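You operate a simulated robot arm through the tools that you are given. There is no shell and no other tool.

The job below is to be done with a simulated two-armed robot. You get a single attempt, and the scene is never put back.

JOB
Unpack the gland box and run its gland nut tight.
Fine: the union nut inside goes in the cap bin, lid shut again; hold the grip while you turn till the lines meet. Set down upright: union nut.

Only the result counts: the job must be done as asked and must still hold three seconds after the hand-in. Knocking over, shifting, dropping, spilling or breaking anything else fails it. A push-on lid holds only when it is set on centred and level and pressed home; a screw cap is set on level and turned clockwise until tight.

ROBOT AND FRAMES
Two 7-joint arms with three-finger grippers on one trunk that stands fixed in place. Base frame: the origin is at the foot of the trunk, x ahead of it, y to its left, z up; the work surface is at about z = 750. Units: mm, degrees, N and s.
The left shoulder is at [37, 154, 1021], the right one opposite. With the tool pointing down near the work surface each hand reaches from about 240 to 640 mm from the base axis, measured 20 degrees to its own side. Payload 2.69 kg a hand.
The TCP of each hand is the grasp point between the finger pads, 29 mm short of the fingertips. In the tool frame z runs along the fingers and y along their closing line. Largest opening 120 mm; the body of the gripper starts 78 mm behind the TCP.
Orientation is told as [roll, pitch, yaw] about the base's x, y, z axes, in that order, counted from this pose: with the fingers straight down and closing along the base's y, the tool's x points along the base's -x, its y along +y and its z along -z.

CONTROLS
- The arms move only by the tool servo_tool. It takes "left_targets", "right_targets" or both (then of equal length, played together; a hand with none holds still); each is a list that holds one entry, the list of rows, each a list of 7 numbers: the shift along the tool's x, y, z in mm, then the turn, a rotation vector about the tool's x, y, z in degrees, then the gripper command, from -1 (shut) to 1 (fully open), values between in proportion. In form: [[[dx, dy, dz, wx, wy, wz, gripper], ...]]. A call has 1 to 20 rows; each row shifts and turns the commanded pose from where the row before left it, along the tool's axes as they then stand. Rows are played at 5 a second. More than 50 mm and 8.6 degrees between two rows, or a gripper value outside its range, and nothing of the call is played. Where a pose cannot be reached the arm comes as near as it can. A force on the tool above 90 N (or 10 N above the force at the start of the call, whichever is more), or a blocked arm, ends the call early, and 0.2 s more pass. The fingers move at their own pace and stop on an object; they squeeze with about 38 N. The grip force told is the motor's: it shows also when the fingers shut on nothing. Time passes only in rows, and 0.2 s behind the last, so rows that do not move let the fingers close. The reply holds the time, the measured pose of the TCP, the force on the tool along the base axes, the opening and the grip force, in the units named above and with some noise, with the torque about the TCP (base axes, N m) and any sound that the robot's microphone picked up.
- Cameras (640 x 400 px; columns grow to the right, rows downward): "scene" is now at [144, -20.7, 1177.8]; the picture's right is [-0.24, -0.97, 0.00], its down [-0.49, 0.12, -0.86] and it looks along [0.84, -0.20, -0.51] (base axes); focal length 214 px, centre (320, 200). "left" rides on the left gripper at [63, 0, -104] in its tool frame; the picture's right is [0.00, 1.00, 0.00], its down [-0.83, 0.00, -0.56] and it looks along [-0.56, 0.00, 0.83] (tool axes); focal length 275 px, centre (320, 200). "right" rides on the right gripper at [63, 0, -104] in its tool frame; the picture's right is [0.00, 1.00, 0.00], its down [-0.83, 0.00, -0.56] and it looks along [-0.56, 0.00, 0.83] (tool axes); focal length 275 px, centre (320, 200). There is no depth. A picture from a camera that has moved, and an enlarged one, comes with that camera's place and axes in the base frame and with its lens.
- grab_frame(camera): a new picture of that camera. No time passes.
- move_column(by): slides the trunk up (or, below 0, down) by that many mm; the arms and the scene camera ride with it, the base frame stays. It gives what a move gives, with no picture.
- head_to(pan, tilt): turns the head with the scene camera to pan (to the left, within 80 degrees either way) and tilt (down, from -29 to 69), counted from straight ahead of the robot. It gives what a move gives.
- enlarge(camera, box): a new picture of the part [left, top, right, bottom] of that camera's present view, enlarged. No time passes.
- close_job(): hands the job in; it is judged then, once.

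Nothing tells you positions but the pictures and the camera data. Unless the task says otherwise, let go and move clear before handing in.

The tools are called as name(argument=value, ...) on one line, values as JSON. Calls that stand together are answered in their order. servo_tool: Moves the arms, as the interface text tells. Its arguments: {"type":"object","properties":{"left_targets":{"type":"array","items":{"type":"array","items":{"type":"array","items":{"type":"number"}}}},"right_targets":{"type":"array","items":{"type":"array","items":{"type":"array","items":{"type":"number"}}}}},"required":[]} The other tools are called the same way: move_column (by) slides the trunk up or down; head_to (pan, tilt) turns the head that bears the scene camera; grab_frame (camera) takes a picture; enlarge (camera, box) takes an enlarged picture of a part of a camera's view; close_job () hands the job in.

At the start:

```text
clock: 0.0
left_ee_pos: [386.0, 123.2, 1068.5]
left_tcp_rot: [0.0, 0.0, 0.0]
left_wrist_force: [0.1, 0.2, 0.1]
left_ft_torque: [0.0, 0.0, -0.02]
left_opening: 120.0
left_grasp_force: 0.1
right_ee_pos: [361.6, -284.2, 1106.0]
right_tcp_rot: [0.0, -0.1, 0.1]
right_wrist_force: [-0.1, 0.3, 0.6]
right_ft_torque: [0.0, -0.03, -0.03]
right_opening: 119.9
right_grasp_force: 0.1
trunk travel left (down, up): [-387.0, 51.0]
head pan, tilt: [-13.6, 30.4]
```

scene: 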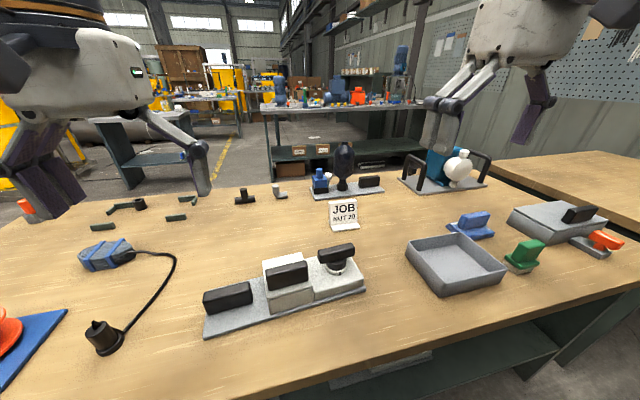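
right: 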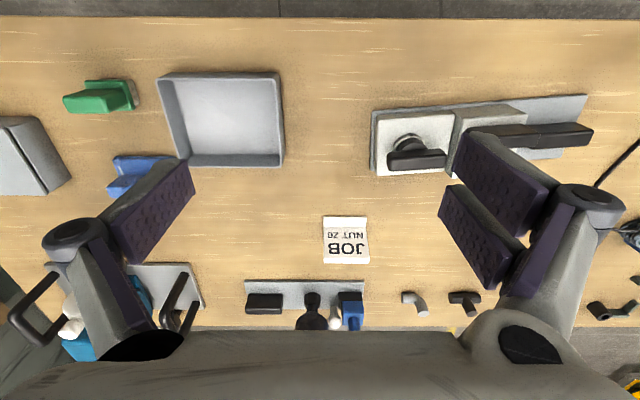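
left: 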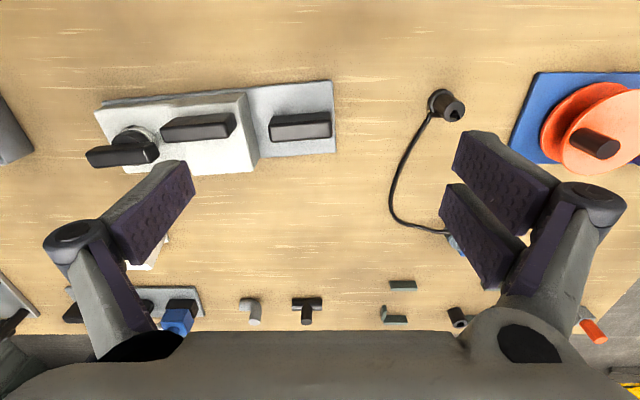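

I see a bench with a grey base plate carrying a box with handles and a nut, a JOB card, an open grey tray, and several other fixtures. I will look closer at each before moving.

enlarge(camera="scene", box=[190, 220, 390, 345])

enlarge(camera="scene", box=[290, 130, 400, 235])

enlarge(camera="scene", box=[390, 190, 630, 300])

enlarge(camera="right", box=[350, 80, 610, 190])

enlarge(camera="left", box=[60, 70, 350, 190])

enlarge(camera="right", box=[300, 200, 390, 280])

```text
3.20 times, centred on (290, 282) of scene
camera zoom: at [144.0, -20.7, 1177.8], right [-0.24, -0.97, 0.0], down [-0.49, 0.12, -0.86], along [0.84, -0.2, -0.51], focal length 686 px, centre (416, -64)
```

zoom: 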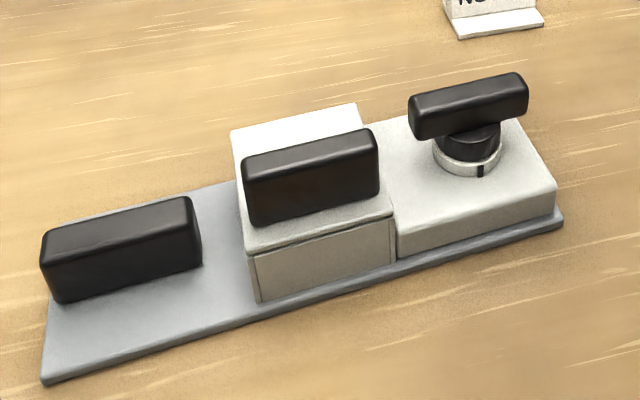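

```text
3.81 times, centred on (345, 182) of scene
camera zoom: at [144.0, -20.7, 1177.8], right [-0.24, -0.97, 0.0], down [-0.49, 0.12, -0.86], along [0.84, -0.2, -0.51], focal length 817 px, centre (225, 267)
```

zoom: 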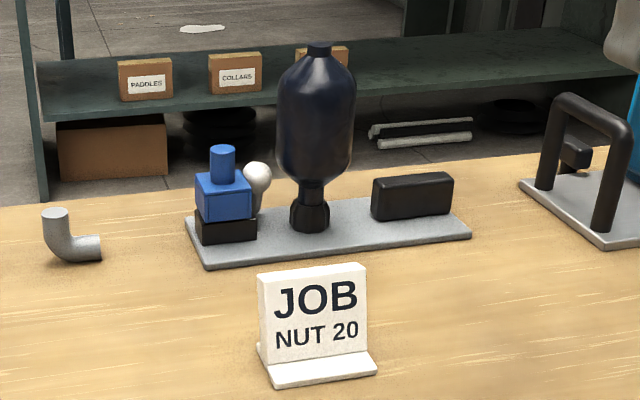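

```text
2.67 times, centred on (510, 245) of scene
camera zoom: at [144.0, -20.7, 1177.8], right [-0.24, -0.97, 0.0], down [-0.49, 0.12, -0.86], along [0.84, -0.2, -0.51], focal length 572 px, centre (-187, 80)
```

zoom: 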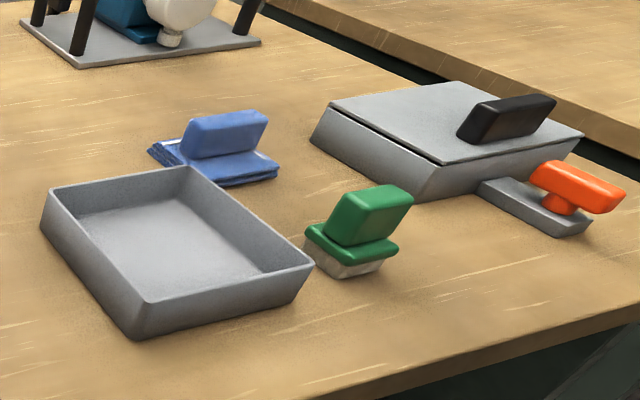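

```text
2.46 times, centred on (480, 135) of right
camera zoom: at [298.2, -284.8, 1210.6], right [-0.01, 1.0, 0.0], down [0.83, 0.0, 0.56], along [0.56, 0.0, -0.83], focal length 678 px, centre (-74, 360)
```

zoom: 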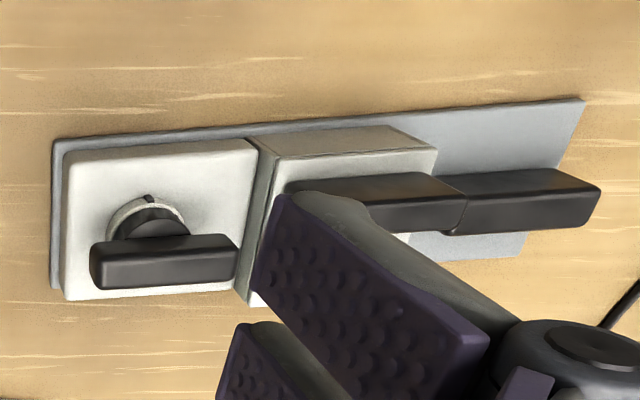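

```text
2.21 times, centred on (205, 130) of left
camera zoom: at [324.6, 123.5, 1171.3], right [0.0, 1.0, 0.0], down [0.83, 0.0, 0.56], along [0.56, 0.0, -0.83], focal length 608 px, centre (574, 354)
```

zoom: 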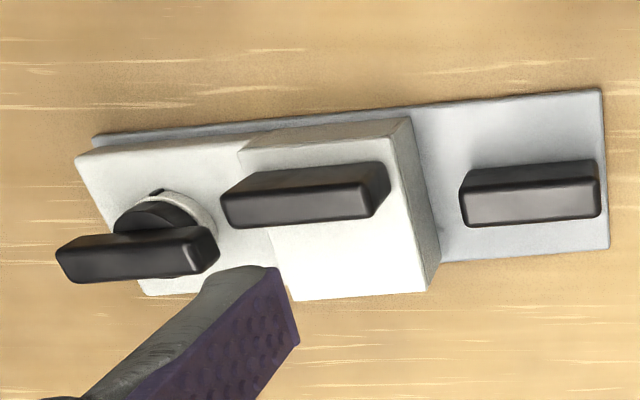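

```text
5.00 times, centred on (345, 240) of right
camera zoom: at [298.2, -284.8, 1210.6], right [-0.01, 1.0, 0.0], down [0.83, 0.0, 0.56], along [0.56, 0.0, -0.83], focal length 1376 px, centre (195, 0)
```

zoom: 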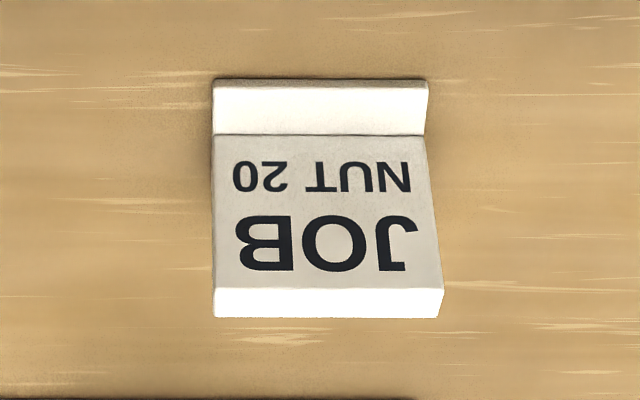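

The base plate carries a black grip, a lidded box with a handle, and a turn-knob with an index line. I need to find the cap bin and read any labels, so I'll look around with the head.

head_to(pan=-35, tilt=40)

grab_frame(camera="scene")

head_to(pan=25, tilt=40)

grab_frame(camera="scene")

```text
clock: 0.8
left_ee_pos: [387.1, 123.7, 1067.9]
left_tcp_rot: [0.0, 0.0, 0.1]
left_wrist_force: [0.1, 0.6, -0.2]
left_ft_torque: [-0.02, -0.03, 0.0]
left_opening: 120.1
left_grasp_force: 0.0
right_ee_pos: [360.6, -284.9, 1106.4]
right_tcp_rot: [0.0, -0.1, 0.0]
right_wrist_force: [0.6, -0.2, -0.4]
right_ft_torque: [0.01, 0.0, -0.02]
right_opening: 119.9
right_grasp_force: 0.2
trunk travel left (down, up): [-387.0, 51.0]
head pan, tilt: [-35.0, 40.0]
```

```text
taken
camera scene: at [125.9, -48.1, 1163.2], right [-0.57, -0.82, 0.0], down [-0.53, 0.37, -0.77], along [0.63, -0.44, -0.64], focal length 214 px, centre (320, 200)
```

scene: 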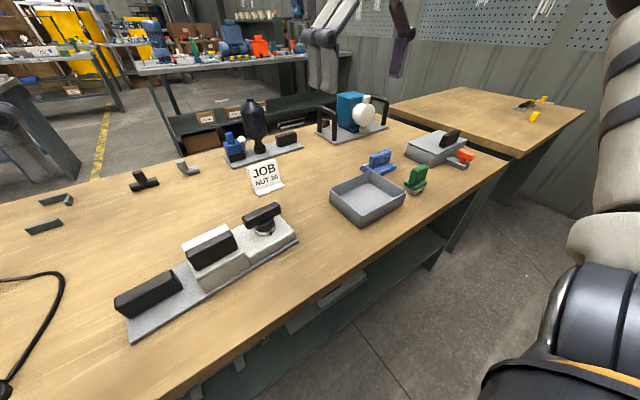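

```text
clock: 2.1
left_ee_pos: [387.7, 122.3, 1067.8]
left_tcp_rot: [-0.1, 0.0, 0.0]
left_wrist_force: [0.3, 0.8, -0.4]
left_ft_torque: [0.02, 0.01, 0.03]
left_opening: 119.7
left_grasp_force: 0.1
right_ee_pos: [361.4, -284.8, 1106.2]
right_tcp_rot: [-0.1, -0.1, 0.0]
right_wrist_force: [-0.8, 0.8, -0.1]
right_ft_torque: [-0.01, 0.03, 0.02]
right_opening: 120.2
right_grasp_force: 0.0
trunk travel left (down, up): [-387.0, 51.0]
head pan, tilt: [25.0, 40.0]
```

```text
taken
camera scene: at [133.3, 36.4, 1163.1], right [0.42, -0.91, 0.0], down [-0.58, -0.27, -0.77], along [0.69, 0.32, -0.64], focal length 214 px, centre (320, 200)
```

scene: 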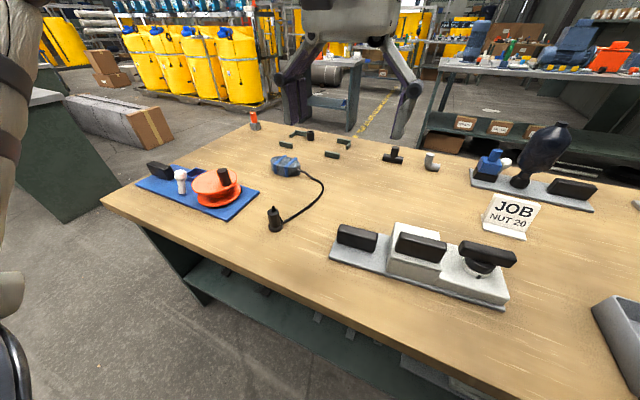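

I take the base plate to run roughly along y near x≈455 (grip near y≈+95, lidded box near y≈-25, nut near y≈-150), and the open tray near (450,-455). I'll zoom on the right-hand box and the rest for labels.

head_to(pan=-45, tilt=35)

enlarge(camera="scene", box=[320, 100, 480, 200])

enlarge(camera="scene", box=[180, 150, 400, 280])

grab_frame(camera="scene")

```text
clock: 3.6
left_ee_pos: [387.1, 122.8, 1068.0]
left_tcp_rot: [0.0, 0.0, 0.1]
left_wrist_force: [0.1, -0.9, 0.4]
left_ft_torque: [0.01, 0.0, 0.01]
left_opening: 120.0
left_grasp_force: 0.0
right_ee_pos: [360.6, -284.6, 1106.4]
right_tcp_rot: [0.0, -0.1, 0.0]
right_wrist_force: [0.0, 0.6, -0.1]
right_ft_torque: [0.0, 0.0, 0.01]
right_opening: 120.0
right_grasp_force: 0.1
trunk travel left (down, up): [-387.0, 51.0]
head pan, tilt: [-45.0, 35.0]
```

```text
4.00 times, centred on (400, 150) of scene
camera zoom: at [118.5, -61.6, 1170.7], right [-0.71, -0.71, 0.0], down [-0.41, 0.41, -0.82], along [0.58, -0.58, -0.57], focal length 858 px, centre (0, 400)
```

zoom: 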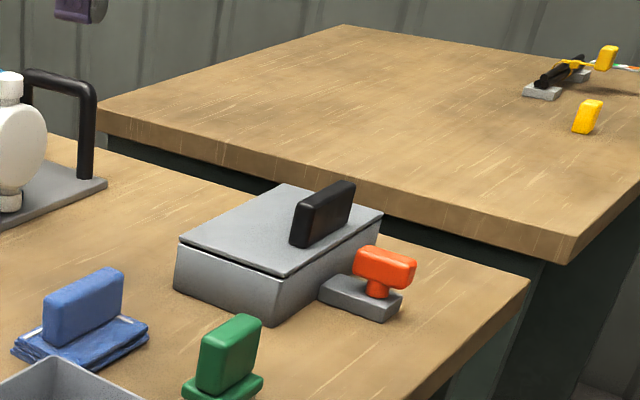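

```text
2.91 times, centred on (290, 215) of scene
camera zoom: at [118.5, -61.6, 1170.7], right [-0.71, -0.71, 0.0], down [-0.41, 0.41, -0.82], along [0.58, -0.58, -0.57], focal length 624 px, centre (407, 156)
```

zoom: 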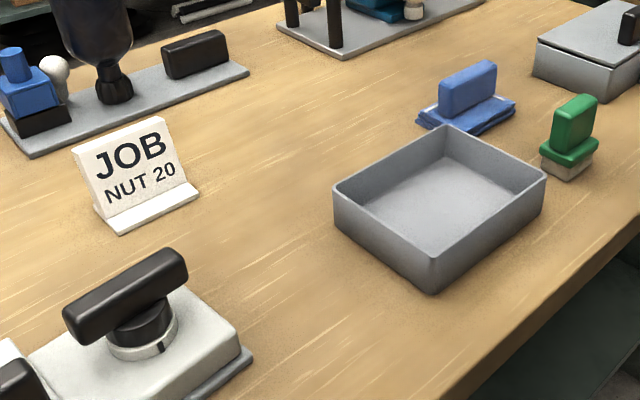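

```text
taken
camera scene: at [118.5, -61.6, 1170.7], right [-0.71, -0.71, 0.0], down [-0.41, 0.41, -0.82], along [0.58, -0.58, -0.57], focal length 214 px, centre (320, 200)
```

scene: 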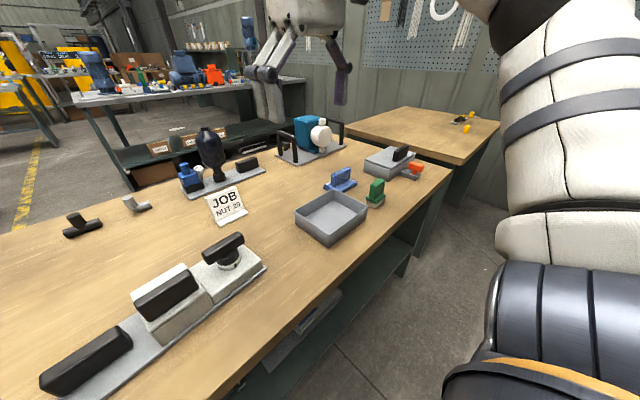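

The far-right lidded grey box lies about a metre out, beyond reach, so the open tray must be the cap bin. Now I'll bring both hands over the plate for closer overhead views.

servo_tool(left_targets=[[[-3, -7, 17, 0, 0, 0, 1], [-3, -7, 17, 0, 0, 0, 1], [-3, -7, 17, 0, 0, 0, 1], [-3, -7, 17, 0, 0, 0, 1], [0, 0, 0, 0, 0, 0, 1]]], right_targets=[[[-10, 34, 26, 0, 0, 0, 1], [-10, 34, 26, 0, 0, 0, 1], [-10, 34, 26, 0, 0, 0, 1], [-10, 34, 26, 0, 0, 0, 1], [0, 0, 0, 0, 0, 0, 1]]])

grab_frame(camera="right")

grab_frame(camera="left")

```text
clock: 4.8
left_ee_pos: [399.2, 93.6, 997.9]
left_tcp_rot: [0.1, 0.1, 0.1]
left_wrist_force: [-0.1, -0.7, -0.4]
left_ft_torque: [-0.01, -0.02, -0.03]
left_opening: 119.9
left_grasp_force: 0.1
right_ee_pos: [402.0, -149.8, 1002.6]
right_tcp_rot: [0.1, 0.0, -0.1]
right_wrist_force: [0.2, 0.7, 0.7]
right_ft_torque: [-0.01, 0.0, 0.01]
right_opening: 120.1
right_grasp_force: 0.1
trunk travel left (down, up): [-387.0, 51.0]
head pan, tilt: [-45.0, 35.0]
```

```text
taken
camera right: at [338.9, -151.1, 1107.1], right [0.0, 1.0, 0.0], down [0.83, 0.0, 0.56], along [0.56, 0.0, -0.83], focal length 275 px, centre (320, 200)
```

right: 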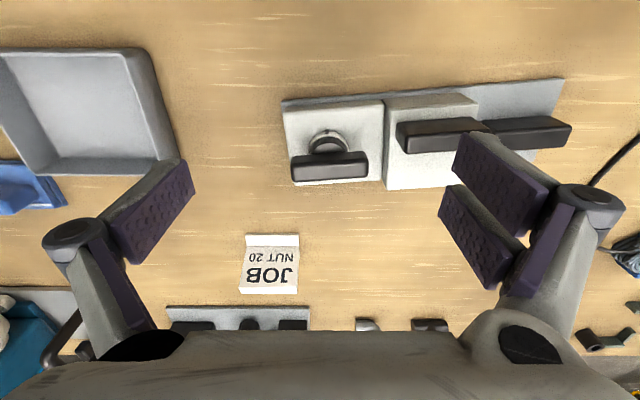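

```text
taken
camera left: at [336.5, 94.6, 1102.0], right [0.0, 1.0, 0.0], down [0.83, 0.0, 0.56], along [0.56, 0.0, -0.83], focal length 275 px, centre (320, 200)
```

left: 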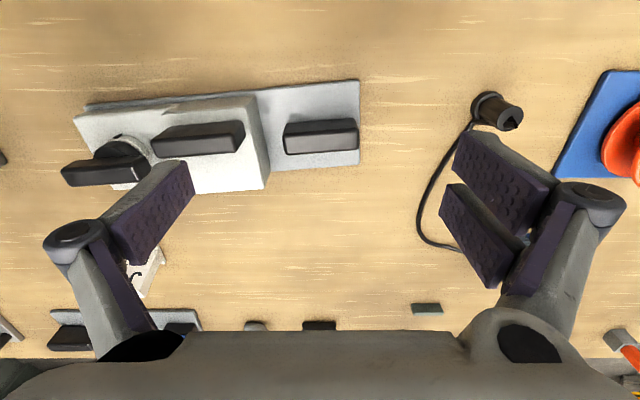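

Both wrist cameras now see the plate from above. I'll enlarge to measure the grip, the lid handle and the nut with its marks.

enlarge(camera="right", box=[270, 70, 430, 200])

enlarge(camera="right", box=[370, 60, 590, 200])

enlarge(camera="left", box=[50, 70, 380, 205])

enlarge(camera="right", box=[0, 30, 200, 220])

```text
3.08 times, centred on (350, 135) of right
camera zoom: at [338.9, -151.1, 1107.1], right [0.0, 1.0, 0.0], down [0.83, 0.0, 0.56], along [0.56, 0.0, -0.83], focal length 847 px, centre (228, 400)
```

zoom: 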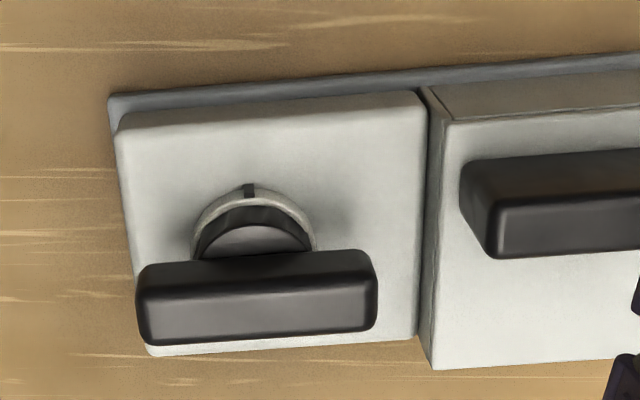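

```text
2.86 times, centred on (480, 130) of right
camera zoom: at [338.9, -151.1, 1107.1], right [0.0, 1.0, 0.0], down [0.83, 0.0, 0.56], along [0.56, 0.0, -0.83], focal length 786 px, centre (-137, 400)
```

zoom: 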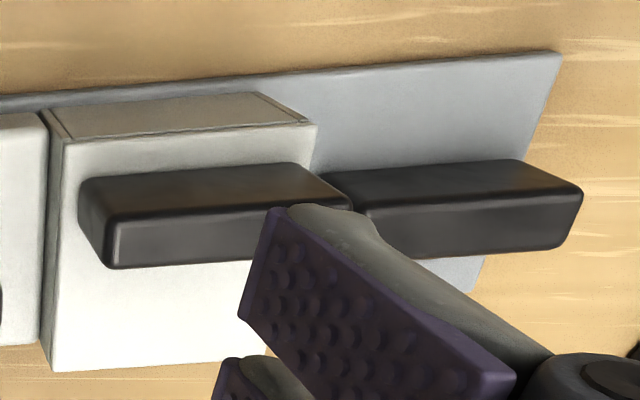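

```text
1.94 times, centred on (215, 138) of left
camera zoom: at [336.5, 94.6, 1102.0], right [0.0, 1.0, 0.0], down [0.83, 0.0, 0.56], along [0.56, 0.0, -0.83], focal length 534 px, centre (524, 321)
```

zoom: 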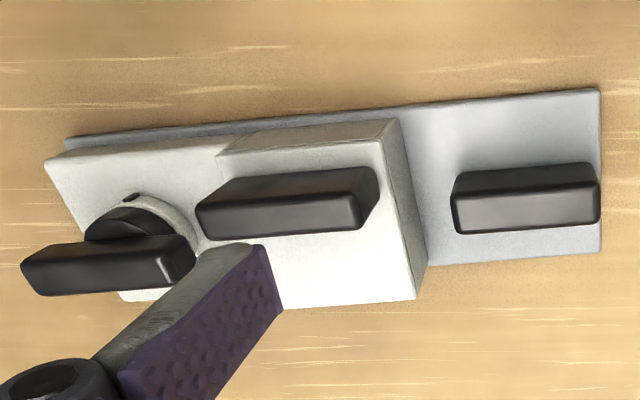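

```text
2.11 times, centred on (100, 125) of right
camera zoom: at [338.9, -151.1, 1107.1], right [0.0, 1.0, 0.0], down [0.83, 0.0, 0.56], along [0.56, 0.0, -0.83], focal length 580 px, centre (783, 358)
```

zoom: 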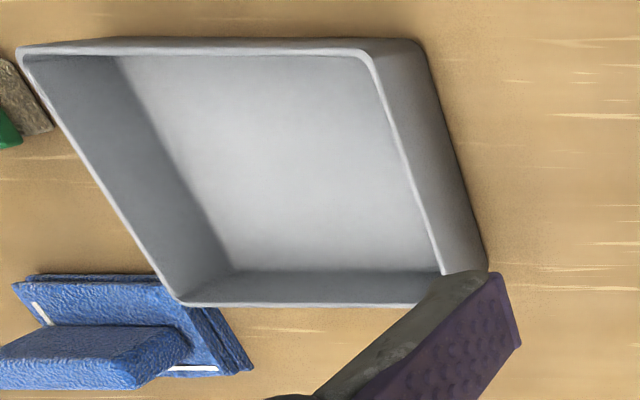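

Measured so far: plate yaw about +4.4°, lid top near (471,-26) at z≈806 with its handle at x≈446 (top z≈848), grip bar centred at (462,96) with top z≈797, and nut at (478,-141) with its bar top at z≈839. Next I'll turn both hands 90° so they can close across the bars and look at the nut from the side.

servo_tool(left_targets=[[[-14, 19, 13, 0, 0, 0, 1], [-14, 19, 13, 0, 0, 0, 1], [-14, 19, 13, 0, 0, 0, 1], [0, 0, 0, 0, 0, 8.18, 1], [0, 0, 0, 0, 0, 8.18, 1], [0, 0, 0, 0, 0, 8.18, 1], [0, 0, 0, 0, 0, 8.18, 1], [0, 0, 0, 0, 0, 8.18, 1], [0, 0, 0, 0, 0, 8.18, 1], [0, 0, 0, 0, 0, 8.18, 1], [0, 0, 0, 0, 0, 8.18, 1], [0, 0, 0, 0, 0, 8.18, 1], [0, 0, 0, 0, 0, 8.18, 1], [0, 0, 0, 0, 0, 8.18, 1], [0, 0, 0, 0, 0, 0, 1]]], right_targets=[[[-26, -30, 14, 0, 0, 0, 1], [-26, -30, 14, 0, 0, 0, 1], [-26, -30, 14, 0, 0, 0, 1], [0, 0, 0, 0, 0, -8.18, 1], [0, 0, 0, 0, 0, -8.18, 1], [0, 0, 0, 0, 0, -8.18, 1], [0, 0, 0, 0, 0, -8.18, 1], [0, 0, 0, 0, 0, -8.18, 1], [0, 0, 0, 0, 0, -8.18, 1], [0, 0, 0, 0, 0, -8.18, 1], [0, 0, 0, 0, 0, -8.18, 1], [0, 0, 0, 0, 0, -8.18, 1], [0, 0, 0, 0, 0, -8.18, 1], [0, 0, 0, 0, 0, -8.18, 1], [0, 0, 0, 0, 0, 0, 1]]])

grab_frame(camera="right")

grab_frame(camera="left")

```text
clock: 8.0
left_ee_pos: [305.6, 87.9, 944.3]
left_tcp_rot: [0.0, 0.0, -89.7]
left_wrist_force: [0.5, 0.1, -0.4]
left_ft_torque: [0.03, 0.03, 0.01]
left_opening: 119.9
left_grasp_force: 0.0
left hand out of reach, approached as far as the arm can: row 10, 11, 12, 13, 14
right_ee_pos: [479.1, -238.8, 960.6]
right_tcp_rot: [-0.1, -0.1, 90.1]
right_wrist_force: [0.4, -0.1, -0.2]
right_ft_torque: [-0.03, 0.02, -0.01]
right_opening: 120.0
right_grasp_force: 0.1
trunk travel left (down, up): [-387.0, 51.0]
head pan, tilt: [-45.0, 35.0]
```

```text
taken
camera right: at [479.8, -302.0, 1064.6], right [-1.0, -0.01, 0.0], down [-0.01, 0.83, 0.56], along [0.0, 0.56, -0.83], focal length 275 px, centre (320, 200)
```

right: 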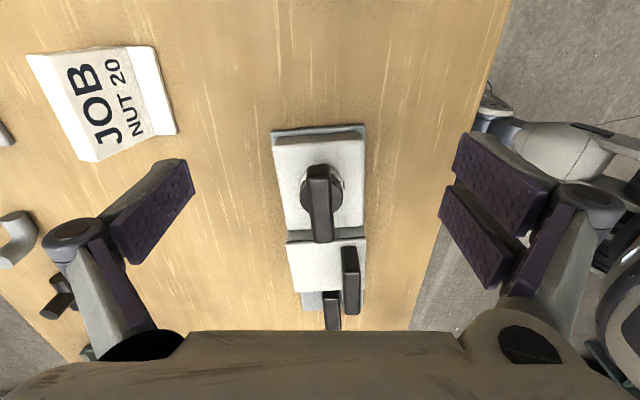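

```text
taken
camera left: at [305.0, 151.1, 1047.8], right [1.0, 0.0, 0.0], down [0.0, -0.83, 0.56], along [0.0, -0.56, -0.83], focal length 275 px, centre (320, 200)
```

left: 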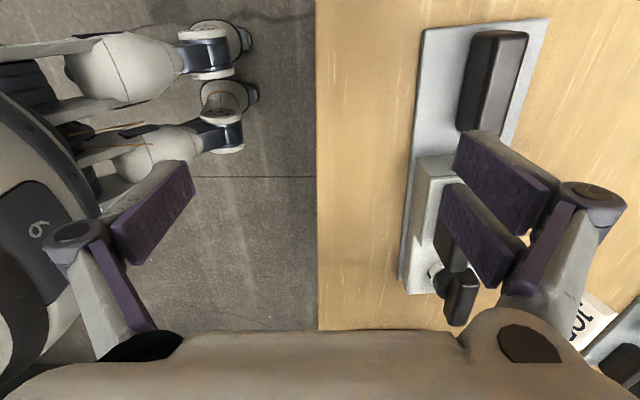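

The left hand cannot turn to -90° at that spot, so I'll swing it back and try +90° instead. Meanwhile I look at the nut in the right camera.

servo_tool(left_targets=[[[0, 0, 0, 0, 0, -8.18, 1], [0, 0, 0, 0, 0, -8.18, 1], [0, 0, 0, 0, 0, -8.18, 1], [0, 0, 0, 0, 0, -8.18, 1], [0, 0, 0, 0, 0, -8.18, 1], [0, 0, 0, 0, 0, -8.18, 1], [0, 0, 0, 0, 0, -8.18, 1], [0, 0, 0, 0, 0, -8.18, 1], [0, 0, 0, 0, 0, -8.18, 1], [0, 0, 0, 0, 0, -8.18, 1], [0, 0, 0, 0, 0, -8.18, 1], [0, 0, 0, 0, 0, 0, 1]]])

enlarge(camera="right", box=[260, 110, 380, 250])

enlarge(camera="right", box=[270, 220, 400, 340])

```text
clock: 10.6
left_ee_pos: [304.6, 87.3, 945.4]
left_tcp_rot: [0.1, 0.0, 0.2]
left_wrist_force: [-0.6, 0.1, 0.4]
left_ft_torque: [-0.02, 0.03, 0.03]
left_opening: 120.0
left_grasp_force: 0.2
right_ee_pos: [479.0, -238.0, 960.7]
right_tcp_rot: [-0.2, 0.0, 90.0]
right_wrist_force: [-0.1, 0.0, -0.4]
right_ft_torque: [0.02, -0.01, 0.0]
right_opening: 119.8
right_grasp_force: 0.1
trunk travel left (down, up): [-387.0, 51.0]
head pan, tilt: [-45.0, 35.0]
```

```text
2.86 times, centred on (320, 180) of right
camera zoom: at [479.7, -302.0, 1064.6], right [-1.0, 0.0, 0.0], down [0.0, 0.83, 0.56], along [0.0, 0.56, -0.83], focal length 786 px, centre (320, 257)
```

zoom: 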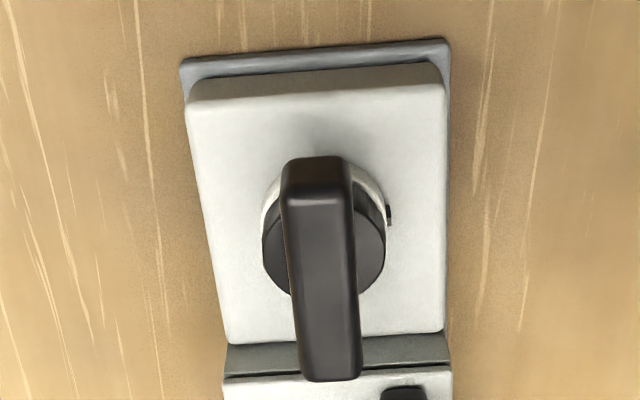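

```text
3.33 times, centred on (335, 280) of right
camera zoom: at [479.7, -302.0, 1064.6], right [-1.0, 0.0, 0.0], down [0.0, 0.83, 0.56], along [0.0, 0.56, -0.83], focal length 918 px, centre (270, -67)
```

zoom: 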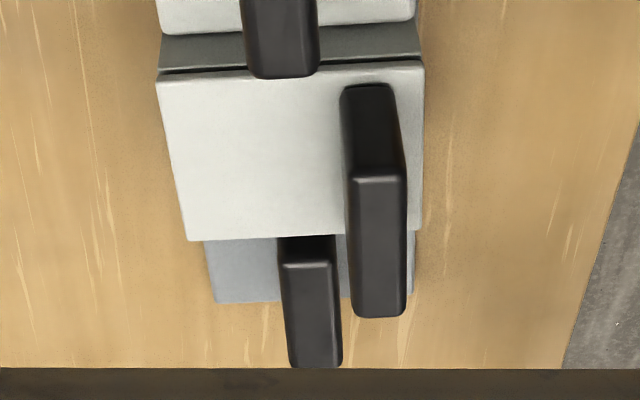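

The nut's own line is not visible yet from this side. I'll swing the right camera to the far corner to see the other side of the nut, and try the left hand at yaw +90.

servo_tool(left_targets=[[[-34, 21, -4, 0, 0, 0, 1], [-34, 21, -4, 0, 0, 0, 1], [-34, 21, -4, 0, 0, 0, 1], [-34, 21, -4, 0, 0, 0, 1], [0, 0, 0, 0, 0, -8.18, 1], [0, 0, 0, 0, 0, -8.18, 1], [0, 0, 0, 0, 0, -8.18, 1], [0, 0, 0, 0, 0, -8.18, 1], [0, 0, 0, 0, 0, -8.18, 1], [0, 0, 0, 0, 0, -8.18, 1], [0, 0, 0, 0, 0, -8.18, 1], [0, 0, 0, 0, 0, -8.18, 1], [0, 0, 0, 0, 0, -8.18, 1], [0, 0, 0, 0, 0, -8.18, 1], [0, 0, 0, 0, 0, -8.18, 1], [0, 0, 0, 0, 0, 0, 1]]], right_targets=[[[0, -40, 20, 0, 0, 0, 1], [0, -40, 20, 0, 0, 0, 1], [0, 0, 0, 0, 0, -7.5, 1], [0, 0, 0, 0, 0, -7.5, 1], [0, 0, 0, 0, 0, -7.5, 1], [0, 0, 0, 0, 0, -7.5, 1], [0, 0, 0, 0, 0, -7.5, 1], [0, 0, 0, 0, 0, -7.5, 1], [0, 0, 0, 0, 0, 0, 1], [0, 0, 0, 0, 0, 0, 1], [0, 0, 0, 0, 0, 0, 1], [0, 0, 0, 0, 0, 0, 1], [0, 0, 0, 0, 0, 0, 1], [0, 0, 0, 0, 0, 0, 1], [0, 0, 0, 0, 0, 0, 1], [0, 0, 0, 0, 0, 0, 1]]])

grab_frame(camera="right")

grab_frame(camera="left")

```text
clock: 14.0
left_ee_pos: [439.7, 170.9, 960.4]
left_tcp_rot: [0.0, 0.1, 90.2]
left_wrist_force: [0.5, 0.7, 0.2]
left_ft_torque: [0.01, -0.01, -0.02]
left_opening: 119.9
left_grasp_force: 0.1
right_ee_pos: [559.6, -237.8, 921.3]
right_tcp_rot: [-0.1, 0.0, 135.1]
right_wrist_force: [-0.5, -0.3, -0.2]
right_ft_torque: [0.01, -0.01, 0.02]
right_opening: 119.8
right_grasp_force: 0.1
trunk travel left (down, up): [-387.0, 51.0]
head pan, tilt: [-45.0, 35.0]
```

```text
taken
camera right: at [604.2, -282.6, 1024.8], right [-0.7, -0.71, 0.0], down [-0.59, 0.58, 0.56], along [-0.39, 0.39, -0.83], focal length 275 px, centre (320, 200)
```

right: 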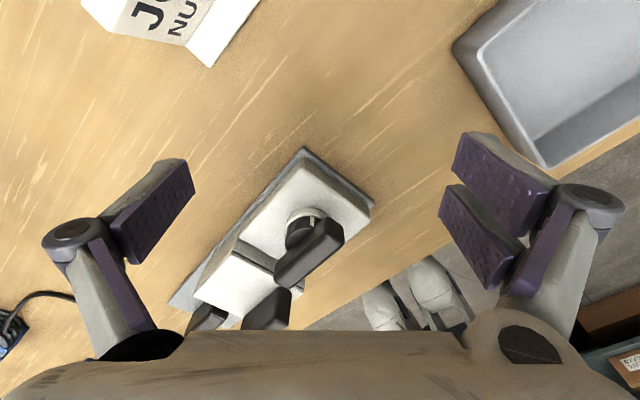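

```text
taken
camera left: at [440.8, 108.9, 1064.1], right [-1.0, 0.0, 0.0], down [0.0, 0.83, 0.56], along [0.0, 0.56, -0.83], focal length 275 px, centre (320, 200)
```

left: 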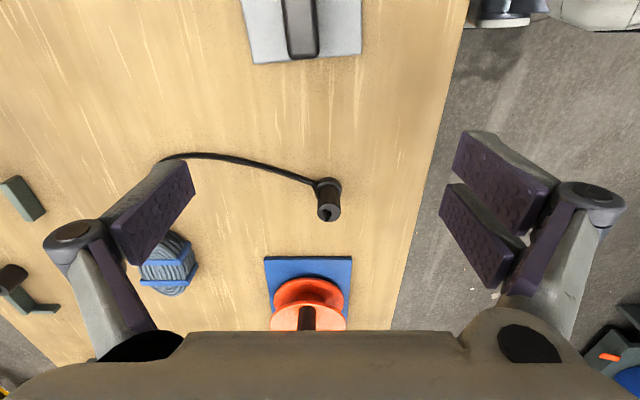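

enlarge(camera="right", box=[250, 170, 380, 290])

enlarge(camera="right", box=[280, 195, 350, 255])

```text
3.33 times, centred on (315, 230) of right
camera zoom: at [604.2, -282.6, 1024.8], right [-0.7, -0.71, 0.0], down [-0.59, 0.58, 0.56], along [-0.39, 0.39, -0.83], focal length 918 px, centre (337, 100)
```

zoom: 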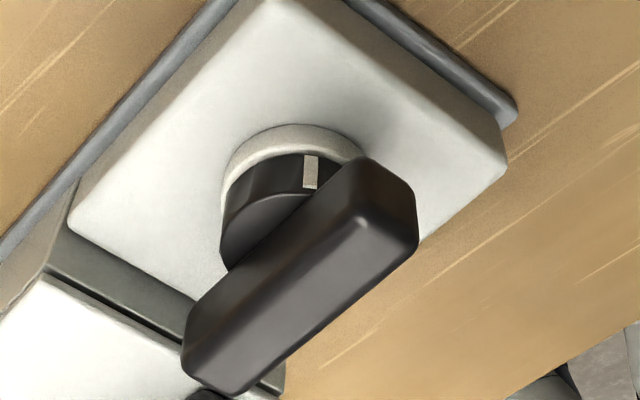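

```text
6.67 times, centred on (315, 225) of right
camera zoom: at [604.2, -282.6, 1024.8], right [-0.7, -0.71, 0.0], down [-0.59, 0.58, 0.56], along [-0.39, 0.39, -0.83], focal length 1835 px, centre (353, 33)
```

zoom: 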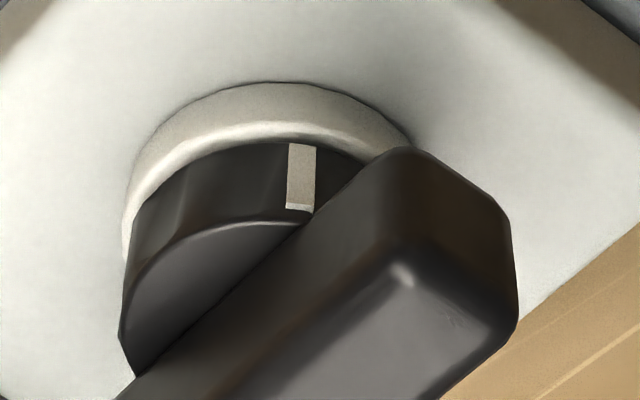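

The nut's white line sits at about azimuth -56° and the fixed black line at about -176°, so roughly 120° clockwise is needed; the right hand can do that in one grip, from yaw +94° to about -26°. Now I bring the left hand over the lid handle to centre on it by eye.

servo_tool(left_targets=[[[38.2, 0, 8, 0, 0, 0, 1], [38.2, 0, 8, 0, 0, 0, 1], [38.2, 0, 8, 0, 0, 0, 1], [38.2, 0, 8, 0, 0, 0, 1], [38.2, 0, 8, 0, 0, 0, 1], [0, 0, 0, 0, 0, -4.4, 1], [0, 0, 0, 0, 0, 0, 1], [0, 0, 0, 0, 0, 0, 1], [0, 0, 0, 0, 0, 0, 1]]], right_targets=[[[0, 0, 0, 0, 0, 8.14, 1], [0, 0, 0, 0, 0, 8.14, 1], [0, 0, 0, 0, 0, 8.14, 1], [0, 0, 0, 0, 0, 8.14, 1], [0, 0, 0, 0, 0, 8.14, 1], [4.3, 30.4, -13.3, 0, 0, 0, 1], [4.3, 30.4, -13.3, 0, 0, 0, 1], [4.3, 30.4, -13.3, 0, 0, 0, 1], [0, 0, 0, 0, 0, 0, 1]]])

grab_frame(camera="left")

grab_frame(camera="right")

```text
clock: 16.0
left_ee_pos: [441.0, -19.8, 919.3]
left_tcp_rot: [0.1, 0.0, 94.5]
left_wrist_force: [-0.6, 0.3, 0.2]
left_ft_torque: [-0.01, 0.03, -0.01]
left_opening: 120.3
left_grasp_force: 0.0
right_ee_pos: [469.2, -257.8, 960.4]
right_tcp_rot: [0.0, 0.0, 94.4]
right_wrist_force: [1.1, -0.2, 0.4]
right_ft_torque: [-0.01, 0.04, 0.01]
right_opening: 120.0
right_grasp_force: 0.1
trunk travel left (down, up): [-387.0, 51.0]
head pan, tilt: [-45.0, 35.0]
```

```text
taken
camera left: at [446.1, -81.9, 1022.2], right [-1.0, -0.07, 0.0], down [-0.06, 0.83, 0.56], along [-0.04, 0.55, -0.83], focal length 275 px, centre (320, 200)
```

left: 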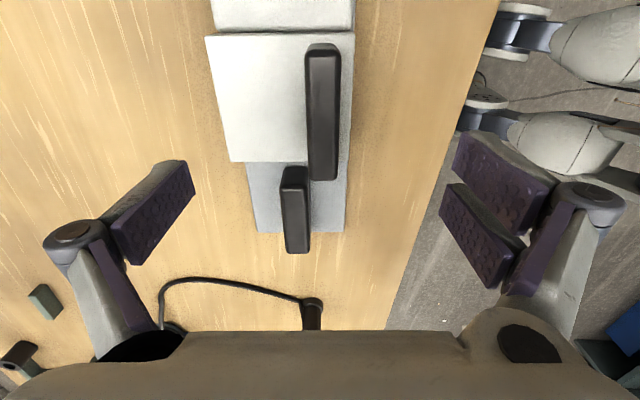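

```text
taken
camera right: at [474.3, -321.6, 1064.7], right [-1.0, -0.08, 0.0], down [-0.07, 0.83, 0.56], along [-0.04, 0.55, -0.83], focal length 275 px, centre (320, 200)
```

right: 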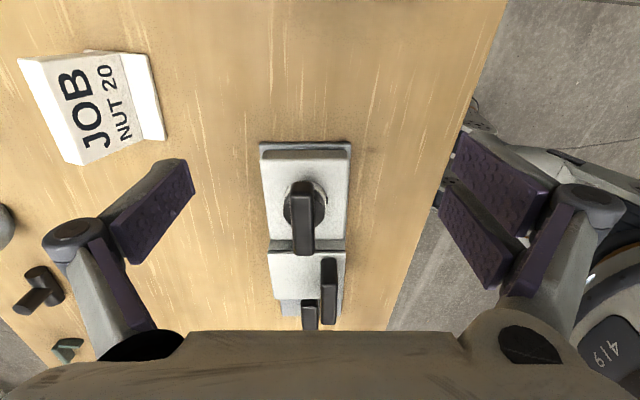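

The handle is nearly centred under the left gripper and parallel. I'll zoom to measure the offset and handle ends before lowering.

enlarge(camera="left", box=[190, 0, 390, 260])

```text
1.54 times, centred on (290, 130) of left
camera zoom: at [446.1, -81.9, 1022.2], right [-1.0, -0.07, 0.0], down [-0.06, 0.83, 0.56], along [-0.04, 0.55, -0.83], focal length 424 px, centre (366, 308)
```

zoom: 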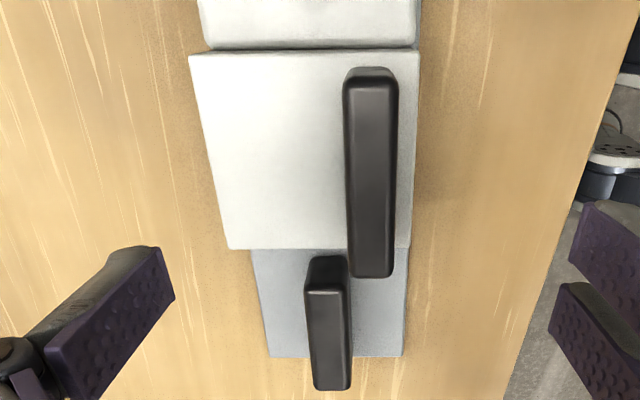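

The handle centre is about 2 mm to the tool's +y and 4 mm along +x; its top is at z≈848 on a lid at z≈806. I lower the left hand straddling the handle, staying just above the lid.

servo_tool(left_targets=[[[1.8, 1.1, 15, 0, 0, 0, 1], [1.8, 1.1, 15, 0, 0, 0, 1], [0, 0, 15, 0, 0, 0, 1], [0, 0, 12, 0, 0, 0, 1], [0, 0, 10, 0, 0, 0, 1], [0, 0, 0, 0, 0, 0, 1]]])

grab_frame(camera="left")

grab_frame(camera="right")

```text
clock: 17.4
left_ee_pos: [439.0, -23.1, 853.9]
left_tcp_rot: [0.0, -0.1, 94.4]
left_wrist_force: [-0.2, 0.4, -0.3]
left_ft_torque: [0.01, -0.02, 0.04]
left_opening: 119.8
left_grasp_force: 0.2
right_ee_pos: [470.2, -258.3, 961.3]
right_tcp_rot: [-0.1, 0.0, 94.4]
right_wrist_force: [-0.7, -0.3, 0.6]
right_ft_torque: [0.0, -0.01, -0.03]
right_opening: 120.1
right_grasp_force: 0.0
trunk travel left (down, up): [-387.0, 51.0]
head pan, tilt: [-45.0, 35.0]
```

```text
taken
camera left: at [443.7, -85.1, 957.3], right [-1.0, -0.07, 0.0], down [-0.06, 0.83, 0.56], along [-0.04, 0.55, -0.83], focal length 275 px, centre (320, 200)
```

left: 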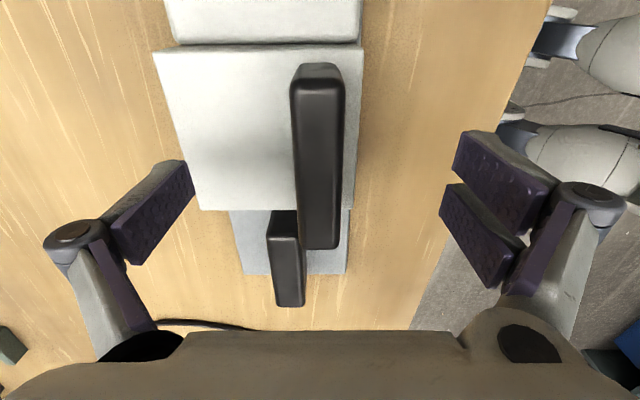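

```text
taken
camera right: at [474.3, -321.5, 1065.0], right [-1.0, -0.08, 0.0], down [-0.07, 0.83, 0.56], along [-0.04, 0.55, -0.83], focal length 275 px, centre (320, 200)
```

right: 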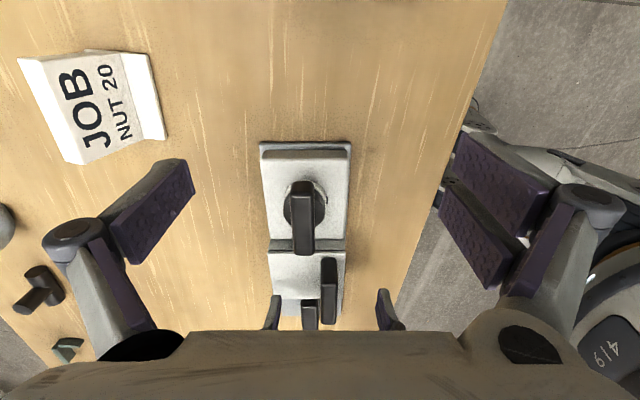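

The handle is centred in the gripper. I lower the last 11 mm and close on it.

servo_tool(left_targets=[[[0, -0.5, 6, 0, 0, 0, 1], [0, 0, 5, 0, 0, 0, 1], [0, 0, 0, 0, 0, 0, 1], [0, 0, 0, 0, 0, 0, 0], [0, 0, 0, 0, 0, 0, -0.5], [0, 0, 0, 0, 0, 0, -0.7], [0, 0, 0, 0, 0, 0, -1], [0, 0, 0, 0, 0, 0, -1], [0, 0, 0, 0, 0, 0, -1]]])

grab_frame(camera="left")

```text
clock: 19.4
left_ee_pos: [439.3, -22.5, 843.7]
left_tcp_rot: [-0.1, 0.1, 94.5]
left_wrist_force: [-0.5, 0.1, -0.4]
left_ft_torque: [-0.03, 0.05, 0.3]
left_opening: 20.9
left_grasp_force: 38.0
right_ee_pos: [469.4, -259.7, 959.3]
right_tcp_rot: [-0.1, 0.0, 94.3]
right_wrist_force: [-0.2, -0.5, 0.2]
right_ft_torque: [-0.02, 0.0, -0.02]
right_opening: 119.7
right_grasp_force: 0.1
trunk travel left (down, up): [-387.0, 51.0]
head pan, tilt: [-45.0, 35.0]
```

```text
taken
camera left: at [444.4, -85.0, 947.1], right [-1.0, -0.07, 0.0], down [-0.06, 0.83, 0.56], along [-0.04, 0.55, -0.83], focal length 275 px, centre (320, 200)
```

left: 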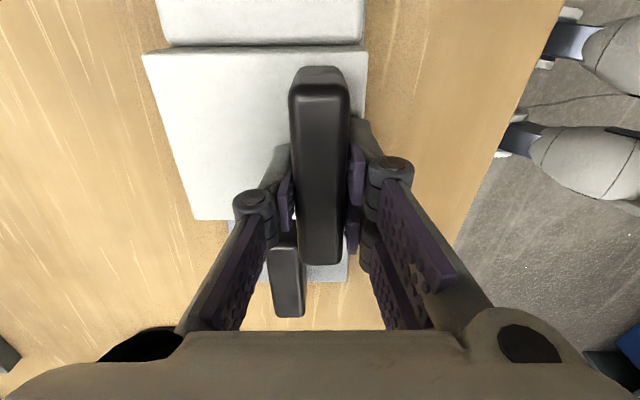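

Gripped with a 21 mm opening. Now I lift slowly, watching the force and whether the base comes along.

servo_tool(left_targets=[[[0, 0, -2, 0, 0, 0, -1], [0, 0, -2, 0, 0, 0, -1], [0, 0, -2, 0, 0, 0, -1], [0, 0, -2, 0, 0, 0, -1], [0, 0, 0, 0, 0, 0, -1]]])

grab_frame(camera="right")

grab_frame(camera="left")

```text
clock: 20.6
left_ee_pos: [439.7, -23.9, 851.7]
left_tcp_rot: [-0.1, -0.1, 94.5]
left_wrist_force: [-0.9, 0.3, -4.8]
left_ft_torque: [0.07, 0.25, -0.06]
left_opening: 20.6
left_grasp_force: 37.9
right_ee_pos: [468.6, -258.2, 959.5]
right_tcp_rot: [-0.2, 0.1, 94.3]
right_wrist_force: [-0.1, 0.1, 0.4]
right_ft_torque: [-0.04, 0.0, 0.01]
right_opening: 119.7
right_grasp_force: 0.0
trunk travel left (down, up): [-387.0, 51.0]
head pan, tilt: [-45.0, 35.0]
```

```text
taken
camera right: at [474.6, -321.5, 1064.8], right [-1.0, -0.08, 0.0], down [-0.07, 0.83, 0.56], along [-0.04, 0.55, -0.83], focal length 275 px, centre (320, 200)
```

right: 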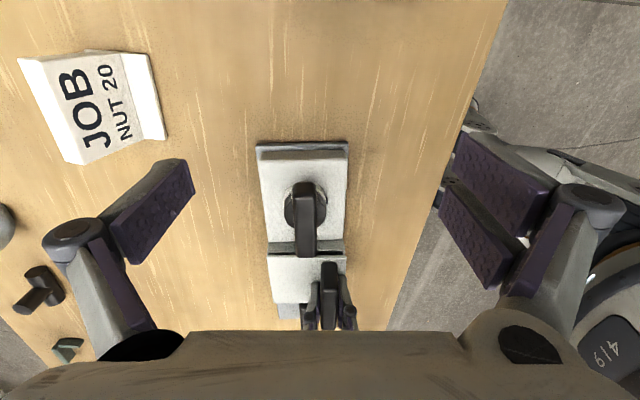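

```text
taken
camera left: at [444.3, -85.6, 954.9], right [-1.0, -0.07, 0.0], down [-0.06, 0.83, 0.56], along [-0.04, 0.55, -0.83], focal length 275 px, centre (320, 200)
```

left: 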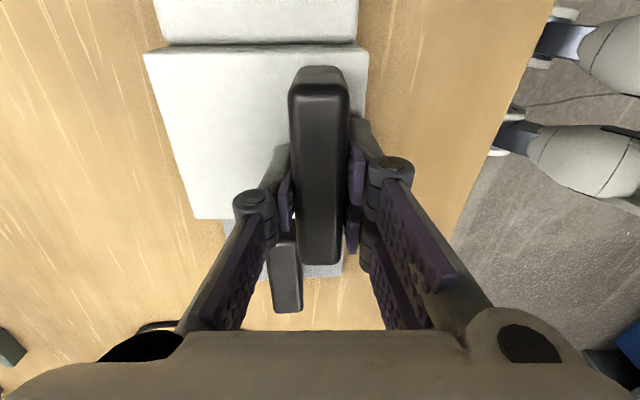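

The force is only about 5 N. I check closely whether the lid has separated and the base stayed put.

enlarge(camera="right", box=[240, 130, 380, 335])

head_to(pan=0, tilt=45)

grab_frame(camera="scene")

enlarge(camera="scene", box=[180, 150, 460, 330])

```text
1.95 times, centred on (310, 232) of right
camera zoom: at [474.6, -321.5, 1064.8], right [-1.0, -0.08, 0.0], down [-0.07, 0.83, 0.56], along [-0.04, 0.55, -0.83], focal length 537 px, centre (340, 137)
```

zoom: 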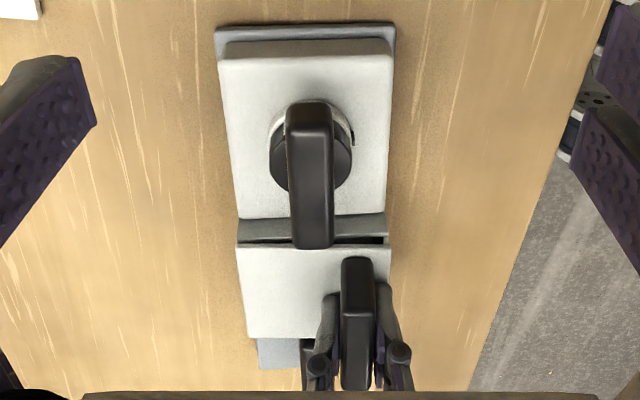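

```text
clock: 21.7
left_ee_pos: [438.2, -23.6, 851.6]
left_tcp_rot: [0.0, 0.0, 94.5]
left_wrist_force: [1.7, 0.1, -3.2]
left_ft_torque: [0.05, 0.14, 0.07]
left_opening: 20.8
left_grasp_force: 38.0
right_ee_pos: [468.5, -258.3, 960.3]
right_tcp_rot: [0.0, -0.1, 94.3]
right_wrist_force: [-0.1, 0.5, -0.4]
right_ft_torque: [0.01, 0.0, 0.0]
right_opening: 119.9
right_grasp_force: 0.1
trunk travel left (down, up): [-387.0, 51.0]
head pan, tilt: [0.0, 45.0]
```

```text
taken
camera scene: at [137.8, 0.5, 1155.9], right [0.0, -1.0, 0.0], down [-0.71, 0.0, -0.71], along [0.71, 0.0, -0.71], focal length 214 px, centre (320, 200)
```

scene: 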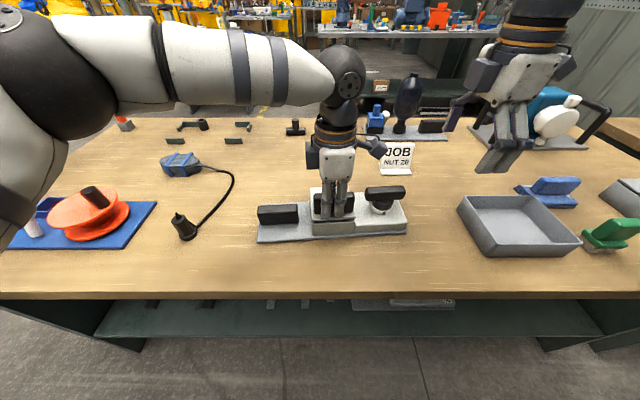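

```text
2.22 times, centred on (320, 240) of scene
camera zoom: at [137.8, 0.5, 1155.9], right [0.0, -1.0, 0.0], down [-0.71, 0.0, -0.71], along [0.71, 0.0, -0.71], focal length 477 px, centre (320, 111)
```

zoom: 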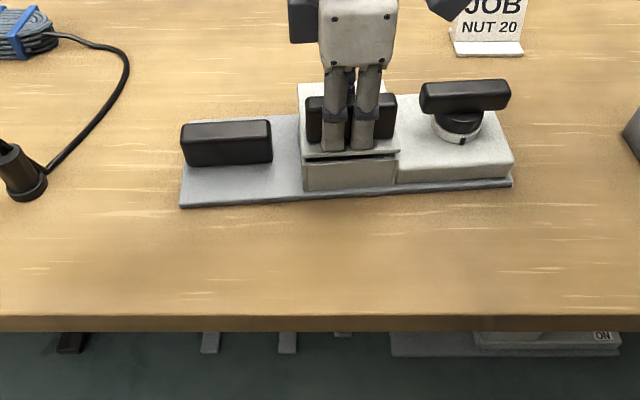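

The lid has come free (dark gap seen) and the base stayed. I lift it straight up further and look inside.

servo_tool(left_targets=[[[0, 0, -8, 0, 0, 0, -1], [0, 0, -10, 0, 0, 0, -1], [0, 0, -15, 0, 0, 0, -1], [0, 0, -20, 0, 0, 0, -1], [0, 0, -25, 0, 0, 0, -1], [0, 0, -30, 0, 0, 0, -1], [0, 0, 0, 0, 0, 0, -1]]])

grab_frame(camera="right")

enlarge(camera="scene", box=[180, 110, 460, 290])

```text
clock: 23.3
left_ee_pos: [440.2, -23.2, 957.5]
left_tcp_rot: [0.1, 0.1, 94.4]
left_wrist_force: [-0.2, -0.4, -5.7]
left_ft_torque: [0.18, 0.4, -0.04]
left_opening: 20.6
left_grasp_force: 38.1
right_ee_pos: [469.7, -258.0, 959.3]
right_tcp_rot: [0.1, 0.0, 94.3]
right_wrist_force: [0.2, -0.2, -0.1]
right_ft_torque: [0.04, -0.02, -0.03]
right_opening: 120.0
right_grasp_force: 0.2
trunk travel left (down, up): [-387.0, 51.0]
head pan, tilt: [0.0, 45.0]
```

```text
taken
camera right: at [474.9, -321.5, 1064.6], right [-1.0, -0.08, 0.0], down [-0.07, 0.83, 0.56], along [-0.04, 0.55, -0.83], focal length 275 px, centre (320, 200)
```

right: 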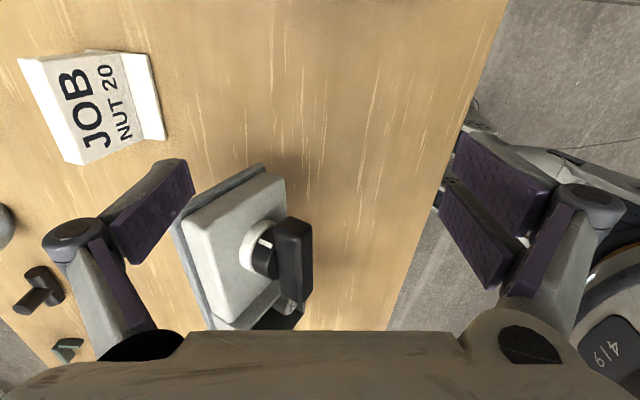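

```text
2.22 times, centred on (320, 200) of scene
camera zoom: at [138.1, 0.6, 1155.7], right [0.0, -1.0, 0.0], down [-0.71, 0.0, -0.71], along [0.71, 0.0, -0.71], focal length 477 px, centre (320, 200)
```

zoom: 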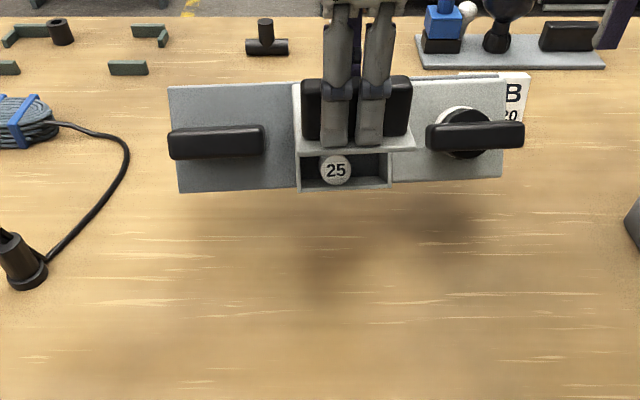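

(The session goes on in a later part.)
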